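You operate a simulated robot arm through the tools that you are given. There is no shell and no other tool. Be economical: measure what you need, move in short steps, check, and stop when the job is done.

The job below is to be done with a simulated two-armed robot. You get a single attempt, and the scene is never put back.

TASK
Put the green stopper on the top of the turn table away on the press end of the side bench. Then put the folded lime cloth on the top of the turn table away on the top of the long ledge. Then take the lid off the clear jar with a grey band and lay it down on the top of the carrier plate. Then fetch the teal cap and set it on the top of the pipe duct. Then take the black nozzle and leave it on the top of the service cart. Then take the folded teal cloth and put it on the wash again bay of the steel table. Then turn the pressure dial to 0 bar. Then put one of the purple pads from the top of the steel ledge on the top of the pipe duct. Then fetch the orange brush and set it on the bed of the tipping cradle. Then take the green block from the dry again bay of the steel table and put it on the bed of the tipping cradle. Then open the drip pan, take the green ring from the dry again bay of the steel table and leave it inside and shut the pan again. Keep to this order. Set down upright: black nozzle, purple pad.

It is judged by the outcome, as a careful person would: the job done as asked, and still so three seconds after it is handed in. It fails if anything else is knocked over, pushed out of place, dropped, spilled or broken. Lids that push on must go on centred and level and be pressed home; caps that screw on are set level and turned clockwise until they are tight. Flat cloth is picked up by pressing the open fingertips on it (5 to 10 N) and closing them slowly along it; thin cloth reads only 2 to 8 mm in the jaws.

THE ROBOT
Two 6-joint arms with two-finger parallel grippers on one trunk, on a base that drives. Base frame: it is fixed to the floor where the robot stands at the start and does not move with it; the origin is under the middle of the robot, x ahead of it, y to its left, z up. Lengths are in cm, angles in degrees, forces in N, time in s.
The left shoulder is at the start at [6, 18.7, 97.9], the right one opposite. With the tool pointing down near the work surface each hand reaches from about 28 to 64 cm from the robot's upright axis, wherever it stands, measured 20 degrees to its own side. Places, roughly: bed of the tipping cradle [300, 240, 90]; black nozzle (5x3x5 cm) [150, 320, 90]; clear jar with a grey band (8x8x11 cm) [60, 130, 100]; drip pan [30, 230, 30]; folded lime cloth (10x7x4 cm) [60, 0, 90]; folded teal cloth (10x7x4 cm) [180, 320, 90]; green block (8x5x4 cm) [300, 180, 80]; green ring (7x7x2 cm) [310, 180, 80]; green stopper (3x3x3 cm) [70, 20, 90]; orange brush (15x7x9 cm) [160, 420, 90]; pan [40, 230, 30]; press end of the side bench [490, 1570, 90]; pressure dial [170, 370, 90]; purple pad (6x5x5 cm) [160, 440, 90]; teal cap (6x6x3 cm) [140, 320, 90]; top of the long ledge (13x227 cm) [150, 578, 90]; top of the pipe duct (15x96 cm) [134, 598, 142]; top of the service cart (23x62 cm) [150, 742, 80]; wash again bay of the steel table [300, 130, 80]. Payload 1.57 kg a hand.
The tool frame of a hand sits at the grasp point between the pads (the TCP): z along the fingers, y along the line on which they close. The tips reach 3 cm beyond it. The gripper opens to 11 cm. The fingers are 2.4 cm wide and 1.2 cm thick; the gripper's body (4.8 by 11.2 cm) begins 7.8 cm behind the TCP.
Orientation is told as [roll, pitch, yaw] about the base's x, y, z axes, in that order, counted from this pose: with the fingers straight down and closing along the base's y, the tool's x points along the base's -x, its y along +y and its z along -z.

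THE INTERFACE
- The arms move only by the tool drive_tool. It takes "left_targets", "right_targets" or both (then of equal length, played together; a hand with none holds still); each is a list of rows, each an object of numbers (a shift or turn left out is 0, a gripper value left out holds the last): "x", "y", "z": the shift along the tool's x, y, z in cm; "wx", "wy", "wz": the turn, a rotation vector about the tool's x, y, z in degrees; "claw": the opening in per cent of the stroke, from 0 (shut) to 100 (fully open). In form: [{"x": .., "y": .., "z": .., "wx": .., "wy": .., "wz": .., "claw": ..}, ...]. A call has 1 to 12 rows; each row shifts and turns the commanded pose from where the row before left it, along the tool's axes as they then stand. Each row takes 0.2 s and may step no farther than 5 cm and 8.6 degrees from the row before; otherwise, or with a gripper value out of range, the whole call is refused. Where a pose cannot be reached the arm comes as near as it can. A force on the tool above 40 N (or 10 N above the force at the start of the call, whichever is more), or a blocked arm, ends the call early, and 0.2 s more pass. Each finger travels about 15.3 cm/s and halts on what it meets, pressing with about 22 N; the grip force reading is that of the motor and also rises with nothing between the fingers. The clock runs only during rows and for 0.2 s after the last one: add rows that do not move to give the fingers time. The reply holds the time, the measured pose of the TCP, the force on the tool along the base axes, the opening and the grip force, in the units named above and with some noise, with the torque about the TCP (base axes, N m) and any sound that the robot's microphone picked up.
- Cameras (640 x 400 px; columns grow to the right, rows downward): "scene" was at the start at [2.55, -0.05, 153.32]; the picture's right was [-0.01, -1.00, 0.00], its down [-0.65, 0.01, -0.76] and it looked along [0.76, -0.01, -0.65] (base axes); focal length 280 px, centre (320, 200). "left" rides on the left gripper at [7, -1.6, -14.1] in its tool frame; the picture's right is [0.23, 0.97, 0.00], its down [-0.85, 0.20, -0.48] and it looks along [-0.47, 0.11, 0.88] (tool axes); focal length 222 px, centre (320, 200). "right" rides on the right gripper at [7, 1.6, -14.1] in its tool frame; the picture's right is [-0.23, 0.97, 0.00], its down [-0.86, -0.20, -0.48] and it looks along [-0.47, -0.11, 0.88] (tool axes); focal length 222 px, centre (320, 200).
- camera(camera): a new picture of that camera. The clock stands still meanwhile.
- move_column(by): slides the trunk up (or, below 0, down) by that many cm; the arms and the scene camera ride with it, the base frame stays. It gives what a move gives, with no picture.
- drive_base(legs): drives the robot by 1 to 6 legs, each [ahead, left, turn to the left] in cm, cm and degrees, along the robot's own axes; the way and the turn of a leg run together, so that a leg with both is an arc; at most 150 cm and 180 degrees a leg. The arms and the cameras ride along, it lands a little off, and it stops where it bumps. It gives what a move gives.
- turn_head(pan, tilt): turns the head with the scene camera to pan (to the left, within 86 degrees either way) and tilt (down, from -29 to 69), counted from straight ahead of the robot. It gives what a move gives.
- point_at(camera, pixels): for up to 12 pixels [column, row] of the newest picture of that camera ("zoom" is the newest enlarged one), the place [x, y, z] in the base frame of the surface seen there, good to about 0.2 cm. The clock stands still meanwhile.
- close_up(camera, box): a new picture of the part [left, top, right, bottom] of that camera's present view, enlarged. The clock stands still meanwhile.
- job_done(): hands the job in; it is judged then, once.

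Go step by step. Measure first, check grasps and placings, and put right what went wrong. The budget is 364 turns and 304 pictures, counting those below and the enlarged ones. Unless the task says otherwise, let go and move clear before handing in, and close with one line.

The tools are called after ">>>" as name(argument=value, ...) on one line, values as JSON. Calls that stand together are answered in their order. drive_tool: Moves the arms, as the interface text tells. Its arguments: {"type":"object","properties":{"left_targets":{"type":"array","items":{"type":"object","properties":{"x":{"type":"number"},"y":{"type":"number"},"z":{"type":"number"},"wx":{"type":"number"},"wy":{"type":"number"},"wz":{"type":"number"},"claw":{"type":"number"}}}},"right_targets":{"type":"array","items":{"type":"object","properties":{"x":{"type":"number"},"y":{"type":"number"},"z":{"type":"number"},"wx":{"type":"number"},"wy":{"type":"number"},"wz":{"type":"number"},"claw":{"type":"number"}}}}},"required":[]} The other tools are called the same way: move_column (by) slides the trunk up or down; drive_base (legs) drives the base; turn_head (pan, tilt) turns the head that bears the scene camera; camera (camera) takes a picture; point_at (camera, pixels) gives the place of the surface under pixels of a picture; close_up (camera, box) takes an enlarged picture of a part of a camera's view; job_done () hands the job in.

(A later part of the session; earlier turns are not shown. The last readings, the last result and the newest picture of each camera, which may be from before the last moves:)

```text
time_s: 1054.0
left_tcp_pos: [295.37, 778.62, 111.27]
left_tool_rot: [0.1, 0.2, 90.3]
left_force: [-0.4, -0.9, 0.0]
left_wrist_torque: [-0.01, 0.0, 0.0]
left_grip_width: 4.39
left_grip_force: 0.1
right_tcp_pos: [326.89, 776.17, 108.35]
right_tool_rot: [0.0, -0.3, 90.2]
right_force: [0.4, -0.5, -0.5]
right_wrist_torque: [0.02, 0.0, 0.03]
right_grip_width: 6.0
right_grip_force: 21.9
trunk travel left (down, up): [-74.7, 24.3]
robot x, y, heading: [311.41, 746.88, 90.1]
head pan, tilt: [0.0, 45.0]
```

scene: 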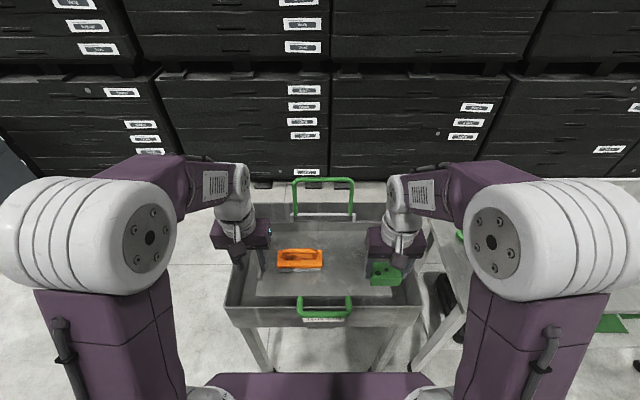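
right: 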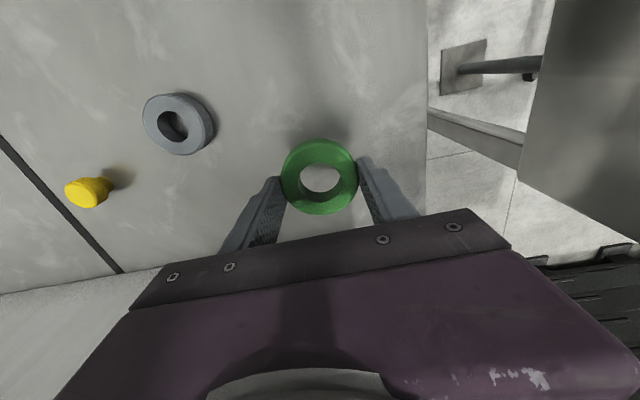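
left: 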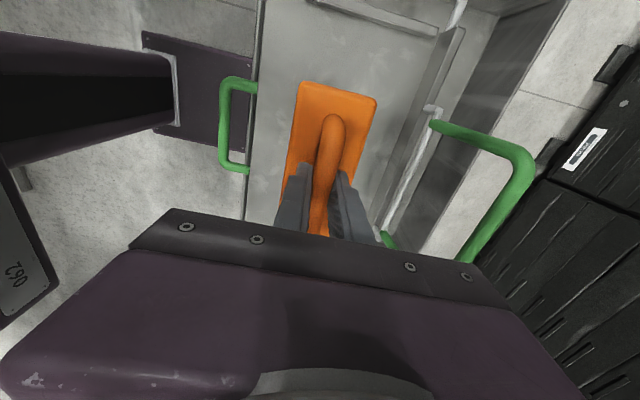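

>>> drive_base(legs=[[150, 0, 0], [150, 0, 0], [117, 0, 0]])

```text
time_s: 1074.0
left_tcp_pos: [266.99, 1190.72, 111.21]
left_tool_rot: [0.1, 0.3, 95.2]
left_force: [-0.7, -0.5, 0.0]
left_wrist_torque: [0.04, -0.01, -0.01]
left_grip_width: 4.37
left_grip_force: 0.1
right_tcp_pos: [298.72, 1191.19, 108.35]
right_tool_rot: [-0.1, -0.2, 95.1]
right_force: [0.3, 0.0, -1.1]
right_wrist_torque: [0.04, 0.02, 0.02]
right_grip_width: 5.99
right_grip_force: 21.8
trunk travel left (down, up): [-74.7, 24.3]
robot x, y, heading: [285.33, 1160.7, 95.1]
head pan, tilt: [0.0, 45.0]
```

>>> drive_base(legs=[[0, 0, 84.9], [0, -6, 0], [90, 0, 0]])

```text
time_s: 1082.8
left_tcp_pos: [163.57, 1158.08, 111.31]
left_tool_rot: [0.3, 0.2, 176.5]
left_force: [0.7, 0.6, -0.4]
left_wrist_torque: [-0.03, -0.03, -0.02]
left_grip_width: 4.39
left_grip_force: 0.2
right_tcp_pos: [168.02, 1189.36, 108.19]
right_tool_rot: [-0.1, -0.3, 176.1]
right_force: [0.7, 0.8, -0.4]
right_wrist_torque: [0.0, -0.01, 0.03]
right_grip_width: 5.99
right_grip_force: 22.5
trunk travel left (down, up): [-74.7, 24.3]
robot x, y, heading: [195.75, 1172.23, 176.6]
head pan, tilt: [0.0, 45.0]
```

>>> drive_base(legs=[[0, 6, 3.4], [149, 0, 0], [149, 0, 0]])

```text
time_s: 1098.0
left_tcp_pos: [-141.46, 1156.5, 111.29]
left_tool_rot: [0.2, 0.1, 177.5]
left_force: [-0.2, -0.5, -0.2]
left_wrist_torque: [0.0, 0.0, 0.03]
left_grip_width: 4.44
left_grip_force: 0.1
right_tcp_pos: [-137.58, 1188.05, 108.32]
right_tool_rot: [-0.1, -0.3, 177.5]
right_force: [-0.1, 0.2, -0.4]
right_wrist_torque: [-0.03, -0.04, 0.01]
right_grip_width: 5.96
right_grip_force: 21.6
trunk travel left (down, up): [-74.7, 24.3]
robot x, y, heading: [-109.34, 1171.02, 177.5]
head pan, tilt: [0.0, 45.0]
```

>>> drive_base(legs=[[0, 0, 92.5], [150, 0, 0], [145, 0, 0], [40, 30, 0]])

```text
time_s: 1118.8
left_tcp_pos: [-67.83, 803.65, 111.27]
left_tool_rot: [0.2, 0.3, -92.4]
left_force: [-0.7, 1.3, -0.4]
left_wrist_torque: [0.0, 0.0, -0.03]
left_grip_width: 4.41
left_grip_force: 0.0
right_tcp_pos: [-99.2, 807.57, 108.28]
right_tool_rot: [0.0, -0.4, -92.6]
right_force: [-0.3, -0.1, -0.2]
right_wrist_torque: [0.02, -0.03, -0.06]
right_grip_width: 6.01
right_grip_force: 22.1
trunk travel left (down, up): [-74.7, 24.3]
robot x, y, heading: [-82.2, 835.81, -92.5]
head pan, tilt: [0.0, 45.0]
```

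>>> drive_base(legs=[[0, 15, 2.5], [150, 0, 0], [150, 0, 0], [150, 0, 0]])

>>> turn_head(pan=50, tilt=35)

>>> camera(camera="scene")

```text
time_s: 1141.3
left_tcp_pos: [-66.95, 353.21, 111.23]
left_tool_rot: [0.2, 0.2, -91.4]
left_force: [0.8, 0.3, 0.1]
left_wrist_torque: [-0.03, 0.03, -0.02]
left_grip_width: 4.4
left_grip_force: 0.0
right_tcp_pos: [-98.48, 356.49, 108.3]
right_tool_rot: [-0.1, -0.3, -91.5]
right_force: [-0.5, -0.7, 0.4]
right_wrist_torque: [0.03, 0.03, 0.0]
right_grip_width: 5.95
right_grip_force: 22.0
trunk travel left (down, up): [-74.7, 24.3]
robot x, y, heading: [-81.71, 385.03, -91.5]
head pan, tilt: [0.0, 45.0]
```

```text
time_s: 1142.5
left_tcp_pos: [-66.86, 353.3, 111.29]
left_tool_rot: [0.2, 0.2, -91.3]
left_force: [-0.6, -0.4, 0.0]
left_wrist_torque: [0.04, 0.05, 0.01]
left_grip_width: 4.41
left_grip_force: 0.1
right_tcp_pos: [-98.47, 356.51, 108.23]
right_tool_rot: [-0.2, -0.3, -91.5]
right_force: [-0.4, -0.1, 0.0]
right_wrist_torque: [-0.02, -0.03, 0.02]
right_grip_width: 6.01
right_grip_force: 21.8
trunk travel left (down, up): [-74.7, 24.3]
robot x, y, heading: [-82.06, 385.15, -91.3]
head pan, tilt: [50.0, 35.0]
```

```text
122 pictures are left
```

scene: 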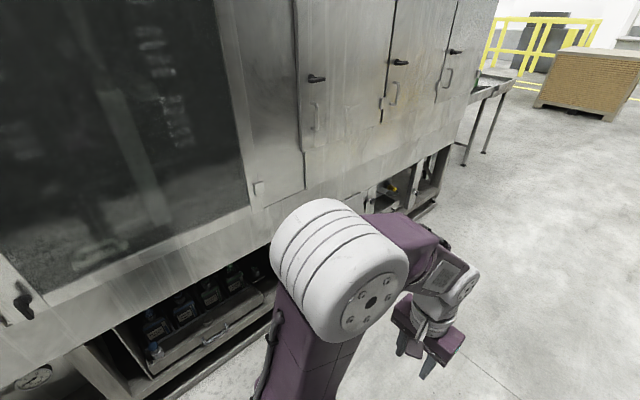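

>>> drive_base(legs=[[0, 0, 1.5], [148, 0, 0], [0, 0, 90]])

>>> turn_head(pan=0, tilt=50)

>>> camera(camera="scene")

```text
time_s: 1154.1
left_tcp_pos: [-49.23, 249.27, 111.25]
left_tool_rot: [0.2, 0.1, 0.3]
left_force: [0.4, -0.8, 0.4]
left_wrist_torque: [0.03, -0.01, -0.01]
left_grip_width: 4.39
left_grip_force: 0.1
right_tcp_pos: [-51.56, 217.65, 108.29]
right_tool_rot: [0.0, -0.3, 0.0]
right_force: [0.2, -0.1, -0.8]
right_wrist_torque: [0.01, 0.02, -0.01]
right_grip_width: 5.97
right_grip_force: 22.2
trunk travel left (down, up): [-74.7, 24.3]
robot x, y, heading: [-80.7, 233.46, 0.5]
head pan, tilt: [50.0, 35.0]
```

```text
time_s: 1155.3
left_tcp_pos: [-49.32, 249.36, 111.21]
left_tool_rot: [0.2, 0.2, 0.1]
left_force: [0.1, 0.2, 0.2]
left_wrist_torque: [-0.01, 0.02, 0.0]
left_grip_width: 4.41
left_grip_force: 0.1
right_tcp_pos: [-51.56, 217.7, 108.36]
right_tool_rot: [0.0, -0.2, 0.2]
right_force: [0.2, -0.2, -1.3]
right_wrist_torque: [-0.01, -0.01, -0.04]
right_grip_width: 6.0
right_grip_force: 22.0
trunk travel left (down, up): [-74.7, 24.3]
robot x, y, heading: [-80.63, 233.15, -0.2]
head pan, tilt: [0.0, 50.0]
```

```text
121 pictures are left
```

scene: 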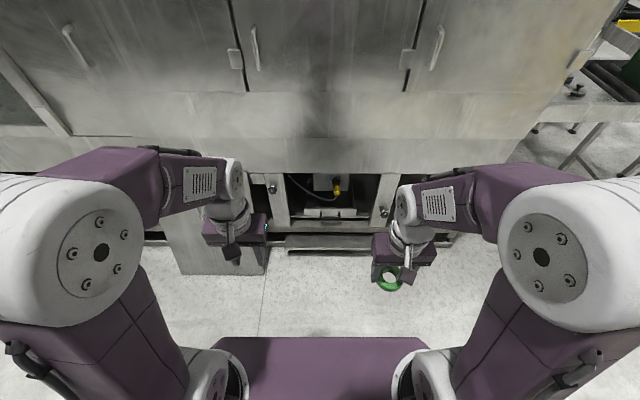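

The drip pan is low under the machine at (330,220). I'll lower the trunk to get the camera and hands down there.

>>> move_column(by=-60)

>>> turn_head(pan=0, tilt=35)

>>> camera(camera="scene")

>>> close_up(camera="scene", box=[230, 130, 430, 280])

```text
refused: -60 is not a number from -40 to 40
```

```text
time_s: 1156.1
left_tcp_pos: [-49.31, 249.29, 111.27]
left_tool_rot: [0.3, 0.2, 0.3]
left_force: [0.2, 0.0, 0.1]
left_wrist_torque: [-0.03, -0.01, 0.0]
left_grip_width: 4.39
left_grip_force: 0.0
right_tcp_pos: [-51.53, 217.58, 108.2]
right_tool_rot: [-0.1, -0.3, 0.1]
right_force: [-0.4, -0.1, -0.4]
right_wrist_torque: [-0.02, -0.03, 0.01]
right_grip_width: 6.02
right_grip_force: 22.4
trunk travel left (down, up): [-74.7, 24.3]
robot x, y, heading: [-80.68, 233.38, 0.1]
head pan, tilt: [0.0, 35.0]
```

```text
120 pictures are left
```

scene: 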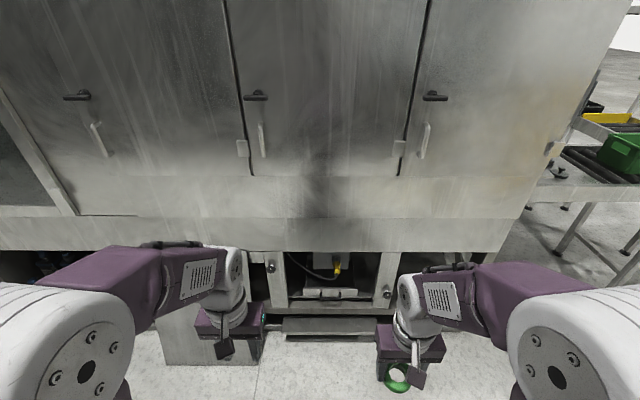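

```text
2.67 times, centred on (330, 205) of scene
```

zoom: 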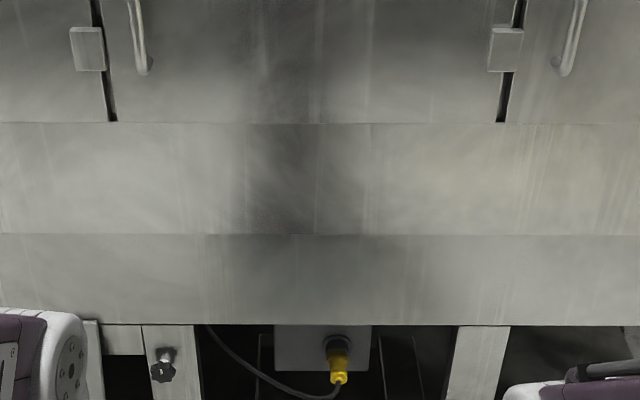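

>>> move_column(by=-40)

>>> camera(camera="scene")

>>> close_up(camera="scene", box=[220, 170, 440, 330])

```text
time_s: 1159.9
left_tcp_pos: [-49.26, 249.31, 71.35]
left_tool_rot: [0.1, 0.2, 0.2]
left_force: [0.1, 0.1, 0.6]
left_wrist_torque: [0.0, 0.01, -0.02]
left_grip_width: 4.38
left_grip_force: 0.0
right_tcp_pos: [-51.6, 217.68, 68.28]
right_tool_rot: [-0.1, -0.3, 0.1]
right_force: [0.6, -0.6, -0.1]
right_wrist_torque: [-0.01, 0.01, 0.0]
right_grip_width: 6.01
right_grip_force: 21.9
trunk travel left (down, up): [-34.7, 64.3]
robot x, y, heading: [-80.94, 233.68, 0.1]
head pan, tilt: [0.0, 35.0]
```

```text
118 pictures are left
```

scene: 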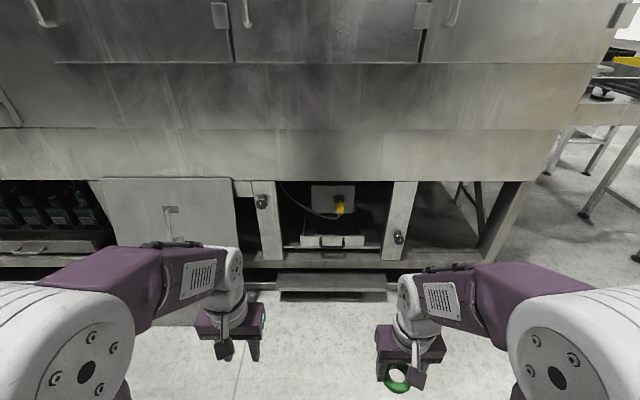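

```text
2.50 times, centred on (330, 250) of scene
```

zoom: 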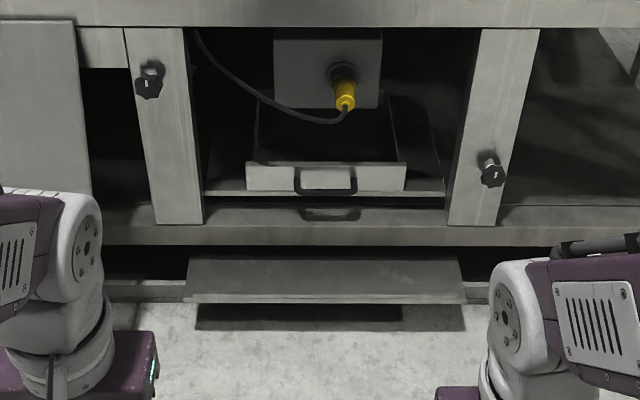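

The drip pan is a slide-out tray with a black handle at zoom (325,180). I'll measure it and its surroundings.

>>> point_at(camera="zoom", pixels=[[325, 190], [297, 180], [353, 180], [325, 165], [270, 180], [390, 180], [165, 150], [490, 150], [325, 270], [325, 300], [345, 100], [325, 235]])

>>> close_up(camera="scene", box=[290, 200, 380, 260])

```text
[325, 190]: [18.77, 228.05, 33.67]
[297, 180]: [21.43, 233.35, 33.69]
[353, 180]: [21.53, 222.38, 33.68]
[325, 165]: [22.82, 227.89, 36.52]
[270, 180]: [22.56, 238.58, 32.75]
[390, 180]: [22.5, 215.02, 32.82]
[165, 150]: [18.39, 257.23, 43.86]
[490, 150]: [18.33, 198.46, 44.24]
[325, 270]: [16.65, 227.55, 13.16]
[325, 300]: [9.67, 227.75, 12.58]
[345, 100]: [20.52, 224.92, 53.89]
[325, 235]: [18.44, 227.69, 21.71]
```

```text
6.67 times, centred on (335, 230) of scene
```

zoom: 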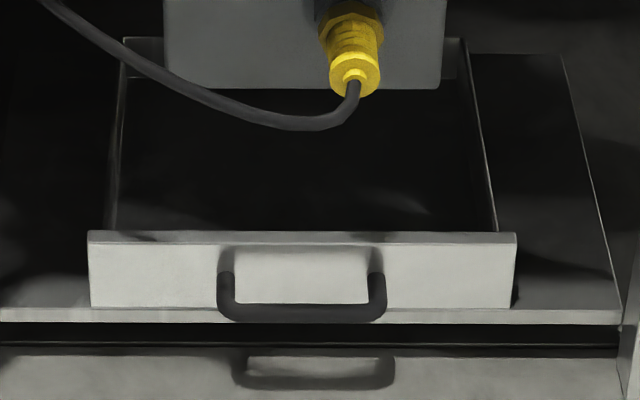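

The pan front is at x≈22.5 (z 30–36), with a horizontal handle bar at [18.7, 222–233, 33.7]. I'll grip the bar with the left gripper pointed forward and its fingers closing vertically. First I'll lower the trunk and pitch the tool forward.

>>> move_column(by=-22)

>>> drive_tool(left_targets=[{"x": -4.5}, {"x": -4.5}, {"x": -4.5}, {"x": -4.5}, {"wy": -8.5}, {"wy": -8.5}, {"wy": -8.5}, {"wy": -8.5}, {"wy": -8.5}, {"wy": -8.5}, {"wy": -8.5}, {}])

>>> drive_tool(left_targets=[{"wy": -8.5}, {"wy": -8.5}, {"wy": -8.5}, {"wy": -5}, {}])

>>> camera(camera="scene")

```text
time_s: 1162.2
left_tcp_pos: [-49.36, 249.43, 49.23]
left_tool_rot: [0.3, 0.2, 0.2]
left_force: [0.4, 0.5, 0.4]
left_wrist_torque: [-0.02, -0.02, 0.0]
left_grip_width: 4.39
left_grip_force: 0.1
right_tcp_pos: [-51.58, 217.75, 46.37]
right_tool_rot: [-0.1, -0.3, 0.1]
right_force: [-0.1, -0.2, -0.6]
right_wrist_torque: [0.03, 0.0, 0.02]
right_grip_width: 6.0
right_grip_force: 22.6
trunk travel left (down, up): [-12.7, 86.3]
robot x, y, heading: [-80.71, 233.23, 0.1]
head pan, tilt: [0.0, 35.0]
```

```text
time_s: 1164.8
left_tcp_pos: [-31.31, 249.44, 48.99]
left_tool_rot: [0.4, -59.3, -0.1]
left_force: [-0.9, 0.1, -0.4]
left_wrist_torque: [-0.01, 0.01, -0.01]
left_grip_width: 4.4
left_grip_force: 0.1
left hand out of reach, approached as far as the arm can: row 9
right_tcp_pos: [-51.71, 217.69, 46.39]
right_tool_rot: [-0.1, -0.3, 0.2]
right_force: [-0.6, -0.3, 0.6]
right_wrist_torque: [0.01, 0.0, 0.0]
right_grip_width: 5.99
right_grip_force: 22.6
trunk travel left (down, up): [-12.7, 86.3]
robot x, y, heading: [-80.64, 233.1, 0.3]
head pan, tilt: [0.0, 35.0]
```

```text
time_s: 1166.0
left_tcp_pos: [-30.82, 250.36, 68.95]
left_tool_rot: [8.1, -88.9, -7.8]
left_force: [-0.5, 0.2, 0.3]
left_wrist_torque: [0.01, 0.01, -0.01]
left_grip_width: 4.41
left_grip_force: 0.1
left hand out of reach, approached as far as the arm can: row 1, 2, 3, 4
right_tcp_pos: [-51.56, 217.83, 46.4]
right_tool_rot: [-0.1, -0.3, 0.1]
right_force: [-0.1, -0.1, 0.0]
right_wrist_torque: [-0.01, 0.0, -0.05]
right_grip_width: 5.99
right_grip_force: 22.0
trunk travel left (down, up): [-12.7, 86.3]
robot x, y, heading: [-80.91, 233.43, 0.3]
head pan, tilt: [0.0, 35.0]
```

```text
115 pictures are left
```

scene: 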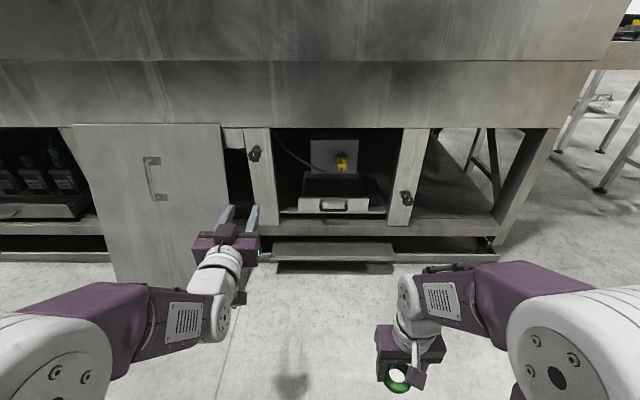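

The arm can't hold a fully horizontal tool that low, but 60° is reachable. I'll return to about 60° and roll the gripper 90° so the fingers close in the vertical plane.

>>> drive_tool(left_targets=[{"wy": 8}, {"wy": 8}, {"wy": 8}, {"wy": 5}, {}])

>>> drive_tool(left_targets=[{"wz": 8.5}, {"wz": 8.5}, {"wz": 8.5}, {"wz": 8.5}, {"wz": 8.5}, {"wz": 8.5}, {"wz": 8.5}, {"wz": 8.5}, {"wz": 8.5}, {"wz": 8.5}, {"wz": 5}, {}])

>>> camera(camera="scene")

```text
time_s: 1167.2
left_tcp_pos: [-30.61, 250.77, 69.01]
left_tool_rot: [1.7, -64.0, 0.0]
left_force: [0.2, 0.3, 0.1]
left_wrist_torque: [-0.01, -0.01, -0.02]
left_grip_width: 4.4
left_grip_force: 0.1
left hand out of reach, approached as far as the arm can: row 4
right_tcp_pos: [-51.66, 217.76, 46.33]
right_tool_rot: [-0.1, -0.4, 0.1]
right_force: [0.0, -0.1, 0.0]
right_wrist_torque: [0.01, 0.05, 0.0]
right_grip_width: 5.98
right_grip_force: 22.2
trunk travel left (down, up): [-12.7, 86.3]
robot x, y, heading: [-80.52, 233.3, -0.0]
head pan, tilt: [0.0, 35.0]
```

```text
time_s: 1169.8
left_tcp_pos: [-30.62, 250.79, 68.91]
left_tool_rot: [64.0, 0.8, -88.7]
left_force: [-0.2, -0.5, 0.8]
left_wrist_torque: [0.04, 0.03, 0.0]
left_grip_width: 4.4
left_grip_force: 0.1
right_tcp_pos: [-51.64, 217.69, 46.39]
right_tool_rot: [-0.1, -0.3, 0.2]
right_force: [0.0, -0.6, -0.2]
right_wrist_torque: [-0.02, -0.01, -0.02]
right_grip_width: 5.99
right_grip_force: 22.1
trunk travel left (down, up): [-12.7, 86.3]
robot x, y, heading: [-80.89, 233.47, 0.2]
head pan, tilt: [0.0, 35.0]
```

```text
114 pictures are left
```

scene: 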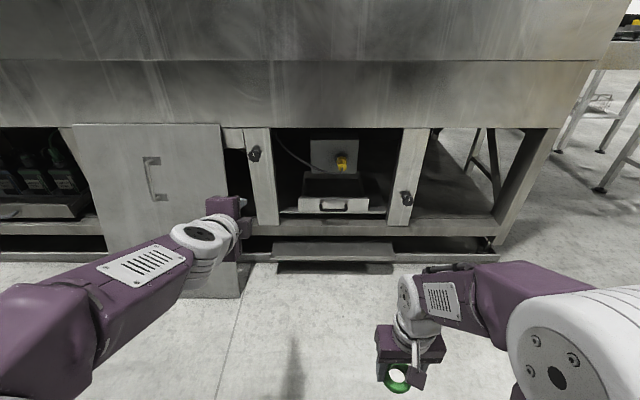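

The gripper now points forward and 26° down, with its fingers closing vertically. I'll lower the trunk further and bring the hand down to handle height before driving in.

>>> move_column(by=-12)

>>> drive_tool(left_targets=[{"z": 4.0}, {"z": 4.0}, {"y": -3.6, "z": 1.75}, {"y": -3.6, "z": 1.75}, {"y": -3.6, "z": 1.75}, {"y": -3.6, "z": 1.75}, {}])

>>> camera(camera="scene")

```text
time_s: 1171.3
left_tcp_pos: [-30.65, 250.79, 56.84]
left_tool_rot: [64.1, 0.7, -88.7]
left_force: [0.1, 0.2, -0.1]
left_wrist_torque: [0.0, -0.02, 0.02]
left_grip_width: 4.39
left_grip_force: 0.1
right_tcp_pos: [-51.55, 217.65, 34.27]
right_tool_rot: [-0.1, -0.4, 0.1]
right_force: [0.0, -0.7, -0.3]
right_wrist_torque: [0.06, 0.01, 0.01]
right_grip_width: 5.97
right_grip_force: 22.1
trunk travel left (down, up): [-0.7, 98.3]
robot x, y, heading: [-80.8, 233.4, 0.3]
head pan, tilt: [0.0, 35.0]
```

```text
time_s: 1172.9
left_tcp_pos: [-23.49, 251.01, 37.27]
left_tool_rot: [64.0, 0.7, -88.7]
left_force: [0.5, -0.5, -0.8]
left_wrist_torque: [0.0, 0.0, 0.0]
left_grip_width: 4.39
left_grip_force: 0.0
right_tcp_pos: [-51.61, 217.65, 34.37]
right_tool_rot: [-0.1, -0.4, 0.1]
right_force: [0.4, 1.1, -0.4]
right_wrist_torque: [-0.02, -0.02, 0.0]
right_grip_width: 5.99
right_grip_force: 21.6
trunk travel left (down, up): [-0.7, 98.3]
robot x, y, heading: [-80.95, 233.27, -0.1]
head pan, tilt: [0.0, 35.0]
```

```text
113 pictures are left
```

scene: 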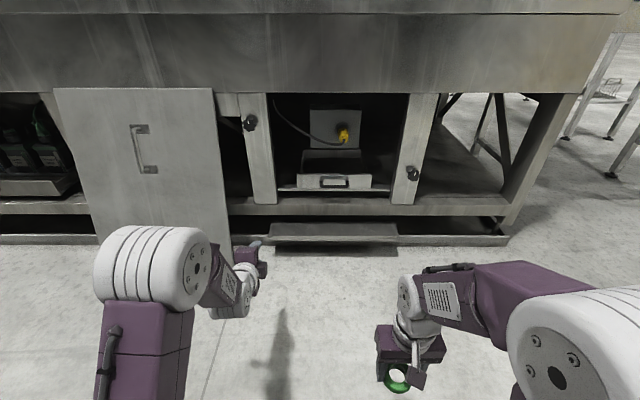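

The hand is at handle height. I'll strafe right so it lines up with the handle (y≈228) and drive ahead to about 8 cm short.

>>> drive_base(legs=[[0, -22.5, 0], [33, 0, 0]])

>>> camera(camera="left")

>>> camera(camera="scene")

```text
time_s: 1176.5
left_tcp_pos: [9.78, 228.75, 37.17]
left_tool_rot: [64.0, 0.6, -88.5]
left_force: [0.1, 0.3, 0.5]
left_wrist_torque: [0.01, -0.01, -0.01]
left_grip_width: 4.4
left_grip_force: 0.1
right_tcp_pos: [-18.26, 195.04, 34.43]
right_tool_rot: [0.0, -0.3, 0.3]
right_force: [1.3, 0.1, -1.3]
right_wrist_torque: [0.03, 0.01, 0.0]
right_grip_width: 5.97
right_grip_force: 21.3
trunk travel left (down, up): [-0.7, 98.3]
robot x, y, heading: [-47.59, 210.76, 0.4]
head pan, tilt: [0.0, 35.0]
```

```text
112 pictures are left
```

left: 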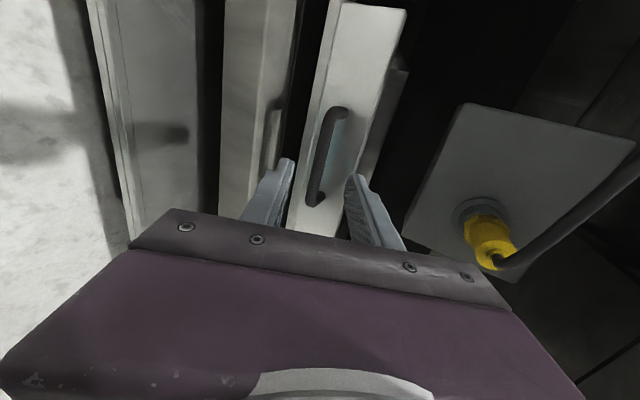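

```text
111 pictures are left
```

scene: 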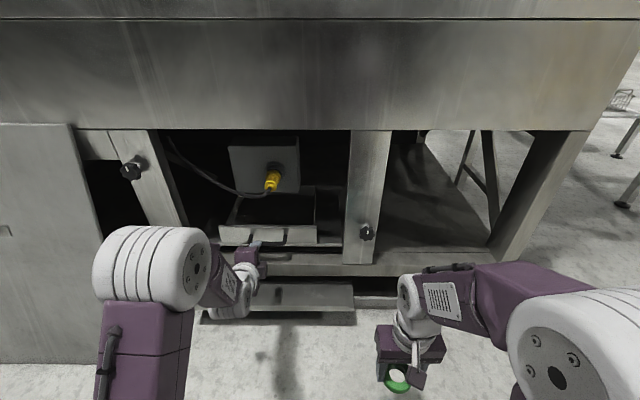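

The left camera shows the handle between the fingers at (325,155). I'll measure the bar exactly.

>>> point_at(camera="left", pixels=[[327, 150], [322, 165], [318, 185], [330, 125], [312, 195], [340, 112], [365, 100], [300, 190], [395, 95], [270, 140]])

>>> close_up(camera="left", box=[230, 60, 430, 220])

```text
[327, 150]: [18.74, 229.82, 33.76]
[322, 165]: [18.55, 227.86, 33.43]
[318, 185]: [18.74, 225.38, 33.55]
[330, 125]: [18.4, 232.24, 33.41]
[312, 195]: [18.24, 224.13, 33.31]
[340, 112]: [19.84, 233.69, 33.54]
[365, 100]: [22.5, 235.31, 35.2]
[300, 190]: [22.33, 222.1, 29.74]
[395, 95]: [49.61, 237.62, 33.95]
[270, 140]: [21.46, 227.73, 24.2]
```

```text
2.50 times, centred on (330, 140) of left
```

zoom: 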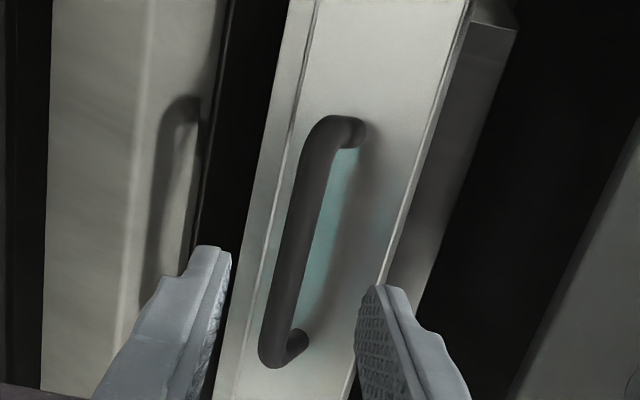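

>>> drive_tool(left_targets=[{"claw": 52}, {"z": 3.5, "y": 0.3}, {"z": 3.2, "y": 0.3}, {"z": 2, "y": 0.1}, {}])

>>> close_up(camera="left", box=[230, 60, 430, 220])

```text
time_s: 1177.7
left_tcp_pos: [18.06, 229.1, 34.28]
left_tool_rot: [64.0, 0.7, -88.5]
left_force: [0.4, 0.3, -0.7]
left_wrist_torque: [-0.07, 0.0, 0.04]
left_grip_width: 5.73
left_grip_force: 0.1
right_tcp_pos: [-18.35, 195.13, 34.42]
right_tool_rot: [-0.2, -0.3, 0.2]
right_force: [0.1, -0.4, -0.4]
right_wrist_torque: [0.02, -0.02, -0.01]
right_grip_width: 5.99
right_grip_force: 22.3
trunk travel left (down, up): [-0.7, 98.3]
robot x, y, heading: [-47.5, 210.35, 0.3]
head pan, tilt: [0.0, 35.0]
```

```text
2.50 times, centred on (330, 140) of left
```

zoom: 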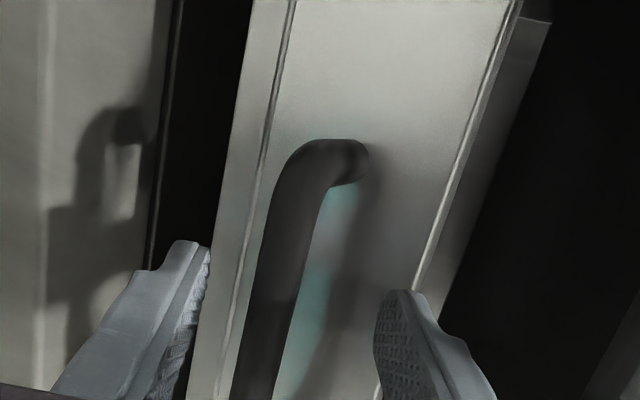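

>>> drive_tool(left_targets=[{"y": -0.35}, {"claw": 35}, {"claw": 20}, {"claw": 0}, {}, {}])

```text
time_s: 1179.1
left_tcp_pos: [17.61, 229.0, 33.63]
left_tool_rot: [63.5, 0.6, -88.5]
left_force: [-17.2, -3.1, -10.7]
left_wrist_torque: [-0.16, 0.25, 0.34]
left_grip_width: 1.37
left_grip_force: 30.2
right_tcp_pos: [-18.27, 195.14, 34.36]
right_tool_rot: [-0.2, -0.3, 0.2]
right_force: [-0.8, 0.3, -0.5]
right_wrist_torque: [-0.01, -0.03, -0.03]
right_grip_width: 6.0
right_grip_force: 22.1
trunk travel left (down, up): [-0.7, 98.3]
robot x, y, heading: [-47.34, 210.64, 0.4]
head pan, tilt: [0.0, 35.0]
```

The bar is gripped (1.37 cm). I'll pull gently by backing the base 5 cm.

>>> drive_base(legs=[[-5, 0, 0]])

>>> camera(camera="scene")

```text
time_s: 1180.0
left_tcp_pos: [12.87, 228.95, 33.68]
left_tool_rot: [63.7, 0.6, -88.4]
left_force: [2.0, 5.3, -20.3]
left_wrist_torque: [-0.18, 0.21, 0.13]
left_grip_width: 1.36
left_grip_force: 30.1
right_tcp_pos: [-23.3, 195.18, 34.2]
right_tool_rot: [-0.1, 0.0, 0.2]
right_force: [0.0, -0.6, 0.2]
right_wrist_torque: [-0.02, 0.01, 0.02]
right_grip_width: 6.0
right_grip_force: 21.7
trunk travel left (down, up): [-0.7, 98.3]
robot x, y, heading: [-52.38, 210.28, 0.1]
head pan, tilt: [0.0, 35.0]
```

```text
108 pictures are left
```

scene: 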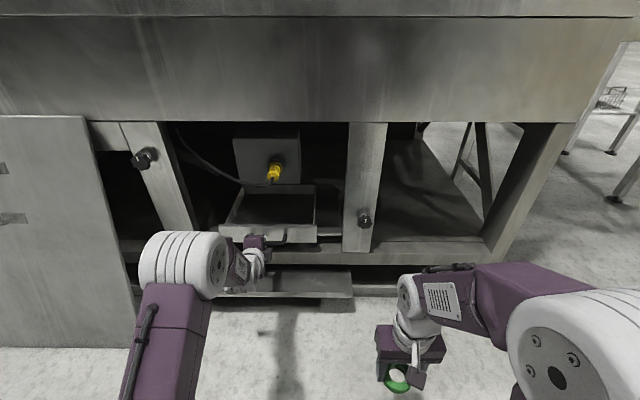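

It slides freely. I'll pull 18 cm more.

>>> drive_base(legs=[[-9, 0, 0], [-9, 0, 0]])

>>> camera(camera="scene")

```text
time_s: 1181.8
left_tcp_pos: [-5.04, 228.73, 33.82]
left_tool_rot: [63.9, 0.7, -88.4]
left_force: [0.2, 0.5, 0.6]
left_wrist_torque: [-0.01, 0.04, -0.01]
left_grip_width: 0.0
left_grip_force: 21.2
right_tcp_pos: [-41.01, 195.0, 34.35]
right_tool_rot: [-0.1, -0.3, 0.4]
right_force: [-0.2, -0.6, -0.3]
right_wrist_torque: [0.01, 0.03, -0.02]
right_grip_width: 5.99
right_grip_force: 22.6
trunk travel left (down, up): [-0.7, 98.3]
robot x, y, heading: [-70.17, 210.64, 0.6]
head pan, tilt: [0.0, 35.0]
```

```text
107 pictures are left
```

scene: 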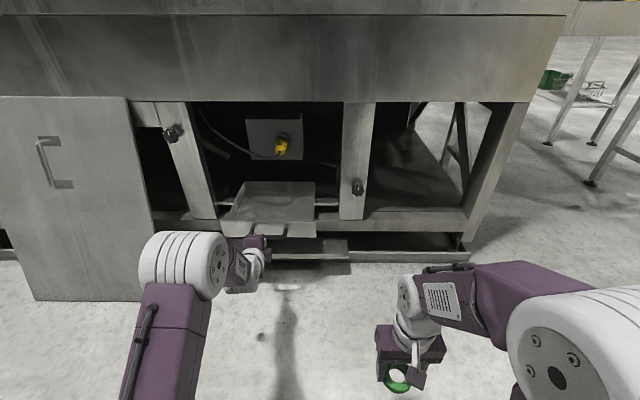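

The bar slipped out (width 0), but the pan is pulled out a good way. I'll measure how far.

>>> close_up(camera="scene", box=[190, 160, 370, 290])

>>> point_at(camera="zoom", pixels=[[300, 260], [200, 245], [420, 260], [300, 190], [300, 120], [400, 190], [300, 90], [150, 230], [440, 110], [330, 240], [300, 60]])

```text
3.08 times, centred on (280, 225) of scene
```

zoom: 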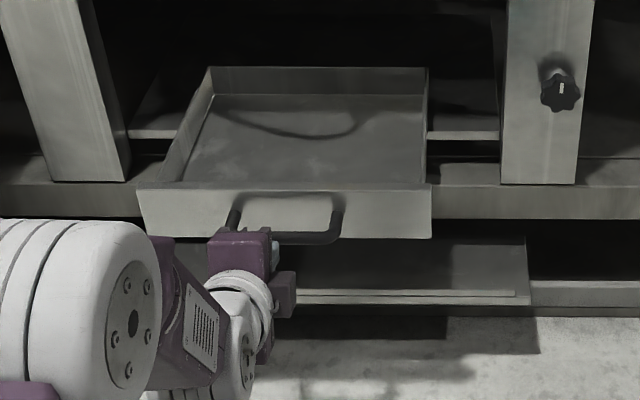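

```text
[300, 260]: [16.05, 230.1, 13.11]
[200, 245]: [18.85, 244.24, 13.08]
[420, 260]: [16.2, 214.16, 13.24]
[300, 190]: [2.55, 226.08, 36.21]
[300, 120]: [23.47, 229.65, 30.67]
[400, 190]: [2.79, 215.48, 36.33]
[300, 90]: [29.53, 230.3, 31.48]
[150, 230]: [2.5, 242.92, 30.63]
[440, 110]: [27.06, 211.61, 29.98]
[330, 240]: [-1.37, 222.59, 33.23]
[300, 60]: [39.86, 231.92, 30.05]
```

The pan front is now at x=2.5 and the pan is 27 cm deep (floor z 30.7), open enough. I'll withdraw the left hand and raise the right hand with the ring.

>>> drive_tool(left_targets=[{"z": -3.5, "y": 1.7, "claw": 20}, {"z": -3.5, "y": 1.7}, {"z": -3.5, "y": 1.7}, {"z": -3.5, "y": 1.7}, {}], right_targets=[{"z": -3}, {"z": -3}, {"z": -3}, {}, {}])

>>> point_at(camera="scene", pixels=[[140, 290], [130, 130], [60, 295], [210, 215], [20, 120]])

>>> camera(camera="scene")

```text
time_s: 1183.0
left_tcp_pos: [-14.54, 228.57, 45.9]
left_tool_rot: [63.9, 0.6, -88.4]
left_force: [0.3, 0.3, -0.4]
left_wrist_torque: [0.01, 0.0, -0.02]
left_grip_width: 2.2
left_grip_force: 0.1
right_tcp_pos: [-41.18, 194.8, 43.25]
right_tool_rot: [-0.1, -0.3, 0.3]
right_force: [0.1, -0.2, 0.1]
right_wrist_torque: [0.01, 0.02, -0.03]
right_grip_width: 6.0
right_grip_force: 21.6
trunk travel left (down, up): [-0.7, 98.3]
robot x, y, heading: [-70.09, 210.59, 0.3]
head pan, tilt: [0.0, 35.0]
```

```text
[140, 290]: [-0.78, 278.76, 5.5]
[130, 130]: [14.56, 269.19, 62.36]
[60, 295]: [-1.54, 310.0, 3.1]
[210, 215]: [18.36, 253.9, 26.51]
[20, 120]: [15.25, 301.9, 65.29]
```

```text
105 pictures are left
```

scene: 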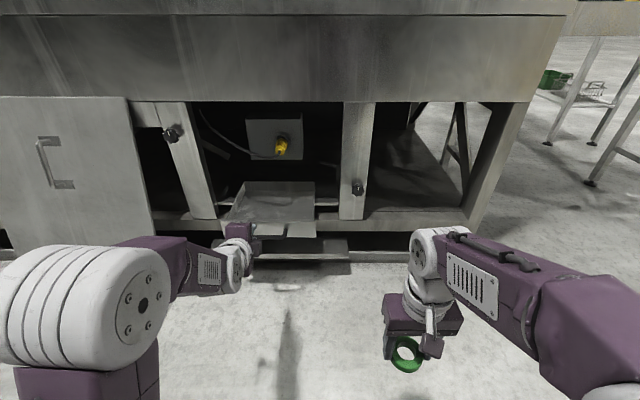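

I'll raise the trunk 15 cm, then shift left and forward to bring the right hand over the pan.

>>> move_column(by=15)

>>> drive_base(legs=[[0, 16, 0], [17, 0, 0]])

>>> drive_tool(right_targets=[{"x": -4, "y": 2.2}, {"x": -4, "y": 2.2}, {"x": -4, "y": 2.2}, {"x": -4, "y": 2.2}, {}])

>>> camera(camera="right")

>>> camera(camera="scene")

```text
time_s: 1184.7
left_tcp_pos: [-14.5, 228.58, 61.0]
left_tool_rot: [64.0, 0.8, -88.5]
left_force: [-0.6, 0.1, -0.4]
left_wrist_torque: [0.04, 0.02, 0.0]
left_grip_width: 2.18
left_grip_force: 0.0
right_tcp_pos: [-41.14, 194.7, 58.39]
right_tool_rot: [-0.1, -0.3, 0.4]
right_force: [-0.1, 0.1, -0.8]
right_wrist_torque: [0.0, 0.0, 0.0]
right_grip_width: 6.01
right_grip_force: 21.9
trunk travel left (down, up): [-15.7, 83.3]
robot x, y, heading: [-69.93, 210.42, 0.4]
head pan, tilt: [0.0, 35.0]
```

```text
time_s: 1187.2
left_tcp_pos: [2.43, 244.97, 60.93]
left_tool_rot: [64.0, 0.7, -88.1]
left_force: [-0.3, -0.3, 0.7]
left_wrist_torque: [-0.01, 0.03, 0.01]
left_grip_width: 2.2
left_grip_force: 0.1
right_tcp_pos: [-24.07, 210.72, 58.23]
right_tool_rot: [-0.1, -0.2, 0.8]
right_force: [1.0, -0.8, 0.6]
right_wrist_torque: [-0.01, 0.0, -0.01]
right_grip_width: 5.99
right_grip_force: 22.3
trunk travel left (down, up): [-15.7, 83.3]
robot x, y, heading: [-53.11, 226.47, 1.0]
head pan, tilt: [0.0, 35.0]
```

```text
time_s: 1188.4
left_tcp_pos: [2.45, 244.95, 60.86]
left_tool_rot: [64.0, 0.7, -88.1]
left_force: [-0.3, -0.3, -0.3]
left_wrist_torque: [-0.02, 0.0, 0.01]
left_grip_width: 2.22
left_grip_force: 0.0
right_tcp_pos: [-8.16, 219.82, 58.34]
right_tool_rot: [-0.1, -0.2, 0.8]
right_force: [-0.5, 0.3, -0.5]
right_wrist_torque: [0.01, 0.01, 0.0]
right_grip_width: 5.99
right_grip_force: 21.8
trunk travel left (down, up): [-15.7, 83.3]
robot x, y, heading: [-53.3, 226.37, 0.9]
head pan, tilt: [0.0, 35.0]
```

```text
104 pictures are left
```

right: 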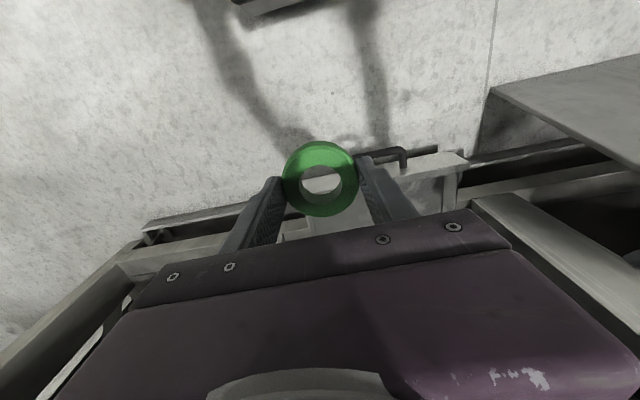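

```text
103 pictures are left
```

scene: 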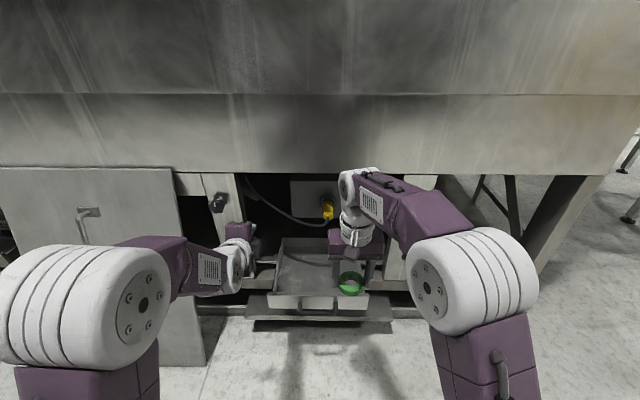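

>>> drive_tool(right_targets=[{"x": -4, "z": 1.5}, {"x": -4, "z": 2}, {"x": -4, "z": 2}, {"x": -4.2, "z": 2}, {"z": 4}, {}])

>>> camera(camera="right")

>>> camera(camera="scene")

```text
time_s: 1189.8
left_tcp_pos: [2.48, 244.98, 61.03]
left_tool_rot: [63.8, 0.7, -88.1]
left_force: [-0.3, -0.1, -0.5]
left_wrist_torque: [-0.01, 0.0, -0.04]
left_grip_width: 2.23
left_grip_force: 0.0
right_tcp_pos: [4.56, 219.36, 47.54]
right_tool_rot: [0.0, -0.3, 0.6]
right_force: [0.8, -0.8, -0.7]
right_wrist_torque: [0.0, 0.02, -0.02]
right_grip_width: 6.0
right_grip_force: 22.1
right hand out of reach, approached as far as the arm can: row 4
trunk travel left (down, up): [-15.7, 83.3]
robot x, y, heading: [-53.2, 226.16, 0.8]
head pan, tilt: [0.0, 35.0]
```

```text
102 pictures are left
```

right: 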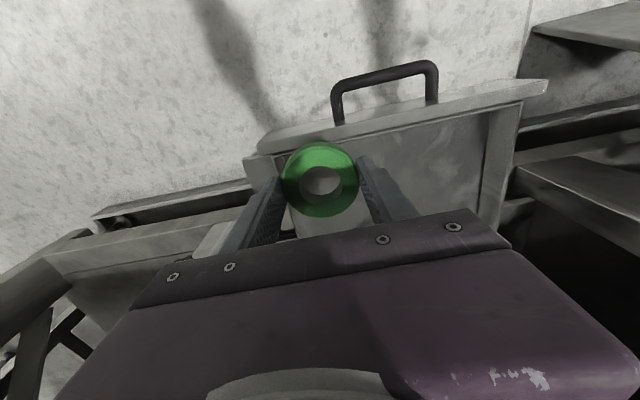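

```text
101 pictures are left
```

scene: 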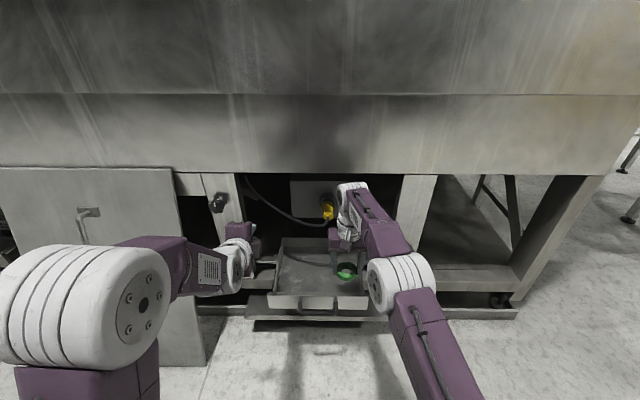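

>>> drive_tool(right_targets=[{"y": 3, "z": 1}, {"x": -3, "z": 2}, {"x": -2, "z": 1}, {}])

>>> close_up(camera="scene", box=[230, 170, 430, 330])

>>> camera(camera="right")

```text
time_s: 1190.8
left_tcp_pos: [2.41, 244.88, 60.95]
left_tool_rot: [63.9, 0.7, -88.1]
left_force: [-0.9, -0.2, 0.4]
left_wrist_torque: [0.03, 0.01, -0.01]
left_grip_width: 2.2
left_grip_force: 0.1
right_tcp_pos: [5.04, 221.52, 43.72]
right_tool_rot: [0.0, -0.3, 0.8]
right_force: [0.0, 0.2, -1.0]
right_wrist_torque: [0.03, 0.02, 0.02]
right_grip_width: 6.03
right_grip_force: 21.8
right hand out of reach, approached as far as the arm can: row 2, 3
trunk travel left (down, up): [-15.7, 83.3]
robot x, y, heading: [-53.14, 226.23, 0.7]
head pan, tilt: [0.0, 35.0]
```

```text
2.50 times, centred on (330, 250) of scene
```

zoom: 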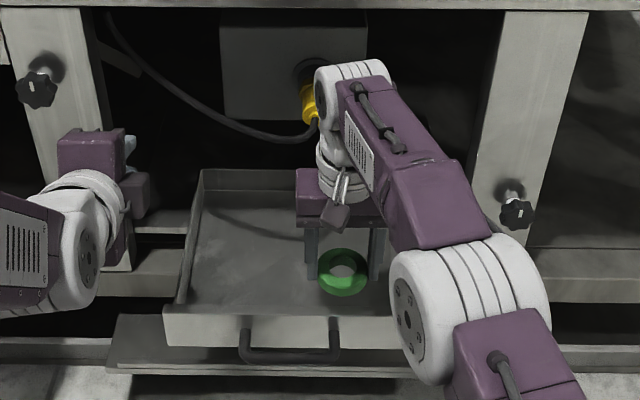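

```text
99 pictures are left
```

right: 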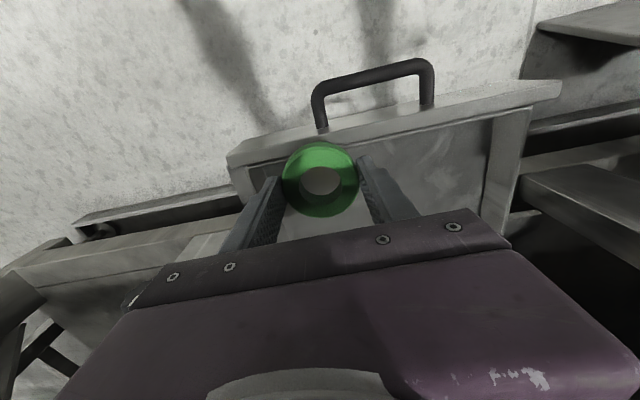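

The ring must go about 4 cm deeper to clear the pan's front wall, so I'll drive ahead 4 cm.

>>> drive_base(legs=[[4, 0, 0]])

>>> drive_tool(right_targets=[{"z": 3.5}, {"z": 3.0}, {}])

>>> camera(camera="right")

>>> close_up(camera="scene", box=[230, 170, 430, 330])

```text
time_s: 1191.7
left_tcp_pos: [6.34, 244.84, 60.83]
left_tool_rot: [63.9, 0.7, -88.0]
left_force: [-0.7, -0.5, -0.5]
left_wrist_torque: [0.03, 0.0, -0.03]
left_grip_width: 2.2
left_grip_force: 0.0
right_tcp_pos: [8.97, 221.51, 43.84]
right_tool_rot: [-0.1, -0.2, 0.7]
right_force: [0.3, -0.3, -0.4]
right_wrist_torque: [-0.01, 0.0, -0.04]
right_grip_width: 6.0
right_grip_force: 22.0
trunk travel left (down, up): [-15.7, 83.3]
robot x, y, heading: [-49.47, 226.61, 0.7]
head pan, tilt: [0.0, 35.0]
```

```text
time_s: 1192.5
left_tcp_pos: [6.49, 244.94, 60.9]
left_tool_rot: [63.9, 0.7, -88.1]
left_force: [-0.6, -0.9, 0.0]
left_wrist_torque: [0.04, 0.01, -0.01]
left_grip_width: 2.22
left_grip_force: 0.1
right_tcp_pos: [8.8, 221.5, 37.19]
right_tool_rot: [-0.1, -0.3, 0.6]
right_force: [0.0, -0.7, -0.9]
right_wrist_torque: [0.0, 0.0, -0.01]
right_grip_width: 5.98
right_grip_force: 22.0
trunk travel left (down, up): [-15.7, 83.3]
robot x, y, heading: [-49.38, 226.59, 0.8]
head pan, tilt: [0.0, 35.0]
```

```text
98 pictures are left
```

right: 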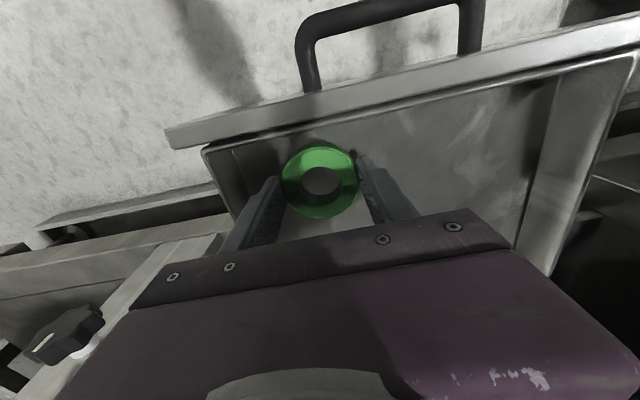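

```text
2.50 times, centred on (330, 250) of scene
```

zoom: 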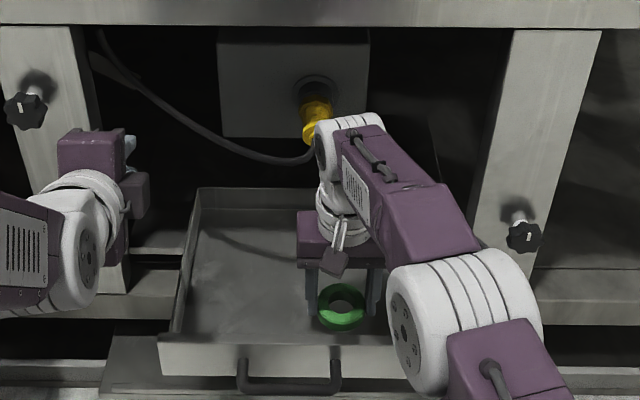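

>>> drive_tool(right_targets=[{"z": 2}, {"z": 0.7}, {"z": 0.3}, {}])

```text
time_s: 1193.5
left_tcp_pos: [6.36, 244.95, 60.93]
left_tool_rot: [64.0, 0.8, -88.1]
left_force: [-0.1, 1.4, -0.3]
left_wrist_torque: [-0.03, 0.02, 0.0]
left_grip_width: 2.23
left_grip_force: 0.0
right_tcp_pos: [8.93, 221.66, 34.17]
right_tool_rot: [-0.1, -0.4, 0.6]
right_force: [0.7, 0.2, -0.4]
right_wrist_torque: [-0.01, -0.02, -0.02]
right_grip_width: 5.98
right_grip_force: 21.5
trunk travel left (down, up): [-15.7, 83.3]
robot x, y, heading: [-49.27, 226.14, 0.7]
head pan, tilt: [0.0, 35.0]
```

>>> drive_tool(right_targets=[{"z": 0.25}, {"z": 0.1}, {}, {"claw": 60}, {"claw": 68}, {}, {"z": -3}, {"z": -4}, {"z": -4}, {}])

>>> camera(camera="right")

```text
time_s: 1195.7
left_tcp_pos: [6.34, 244.95, 60.99]
left_tool_rot: [63.9, 0.6, -88.1]
left_force: [0.0, -0.7, 0.2]
left_wrist_torque: [-0.03, 0.02, -0.02]
left_grip_width: 2.19
left_grip_force: 0.1
right_tcp_pos: [9.0, 221.64, 44.99]
right_tool_rot: [-0.1, -0.3, 0.5]
right_force: [-0.9, 0.2, -0.2]
right_wrist_torque: [0.03, -0.01, -0.01]
right_grip_width: 7.49
right_grip_force: 0.1
trunk travel left (down, up): [-15.7, 83.3]
robot x, y, heading: [-49.61, 226.26, 0.7]
head pan, tilt: [0.0, 35.0]
```

```text
96 pictures are left
```

right: 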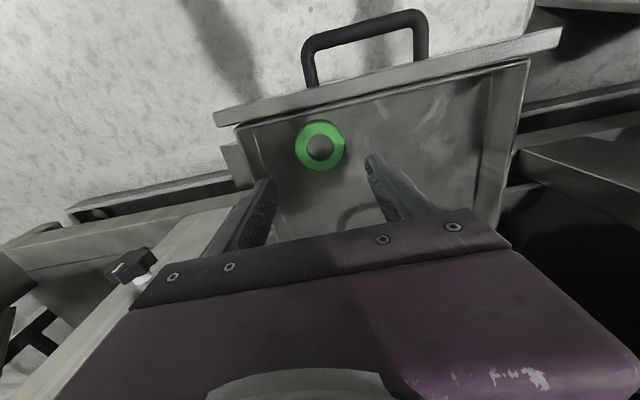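

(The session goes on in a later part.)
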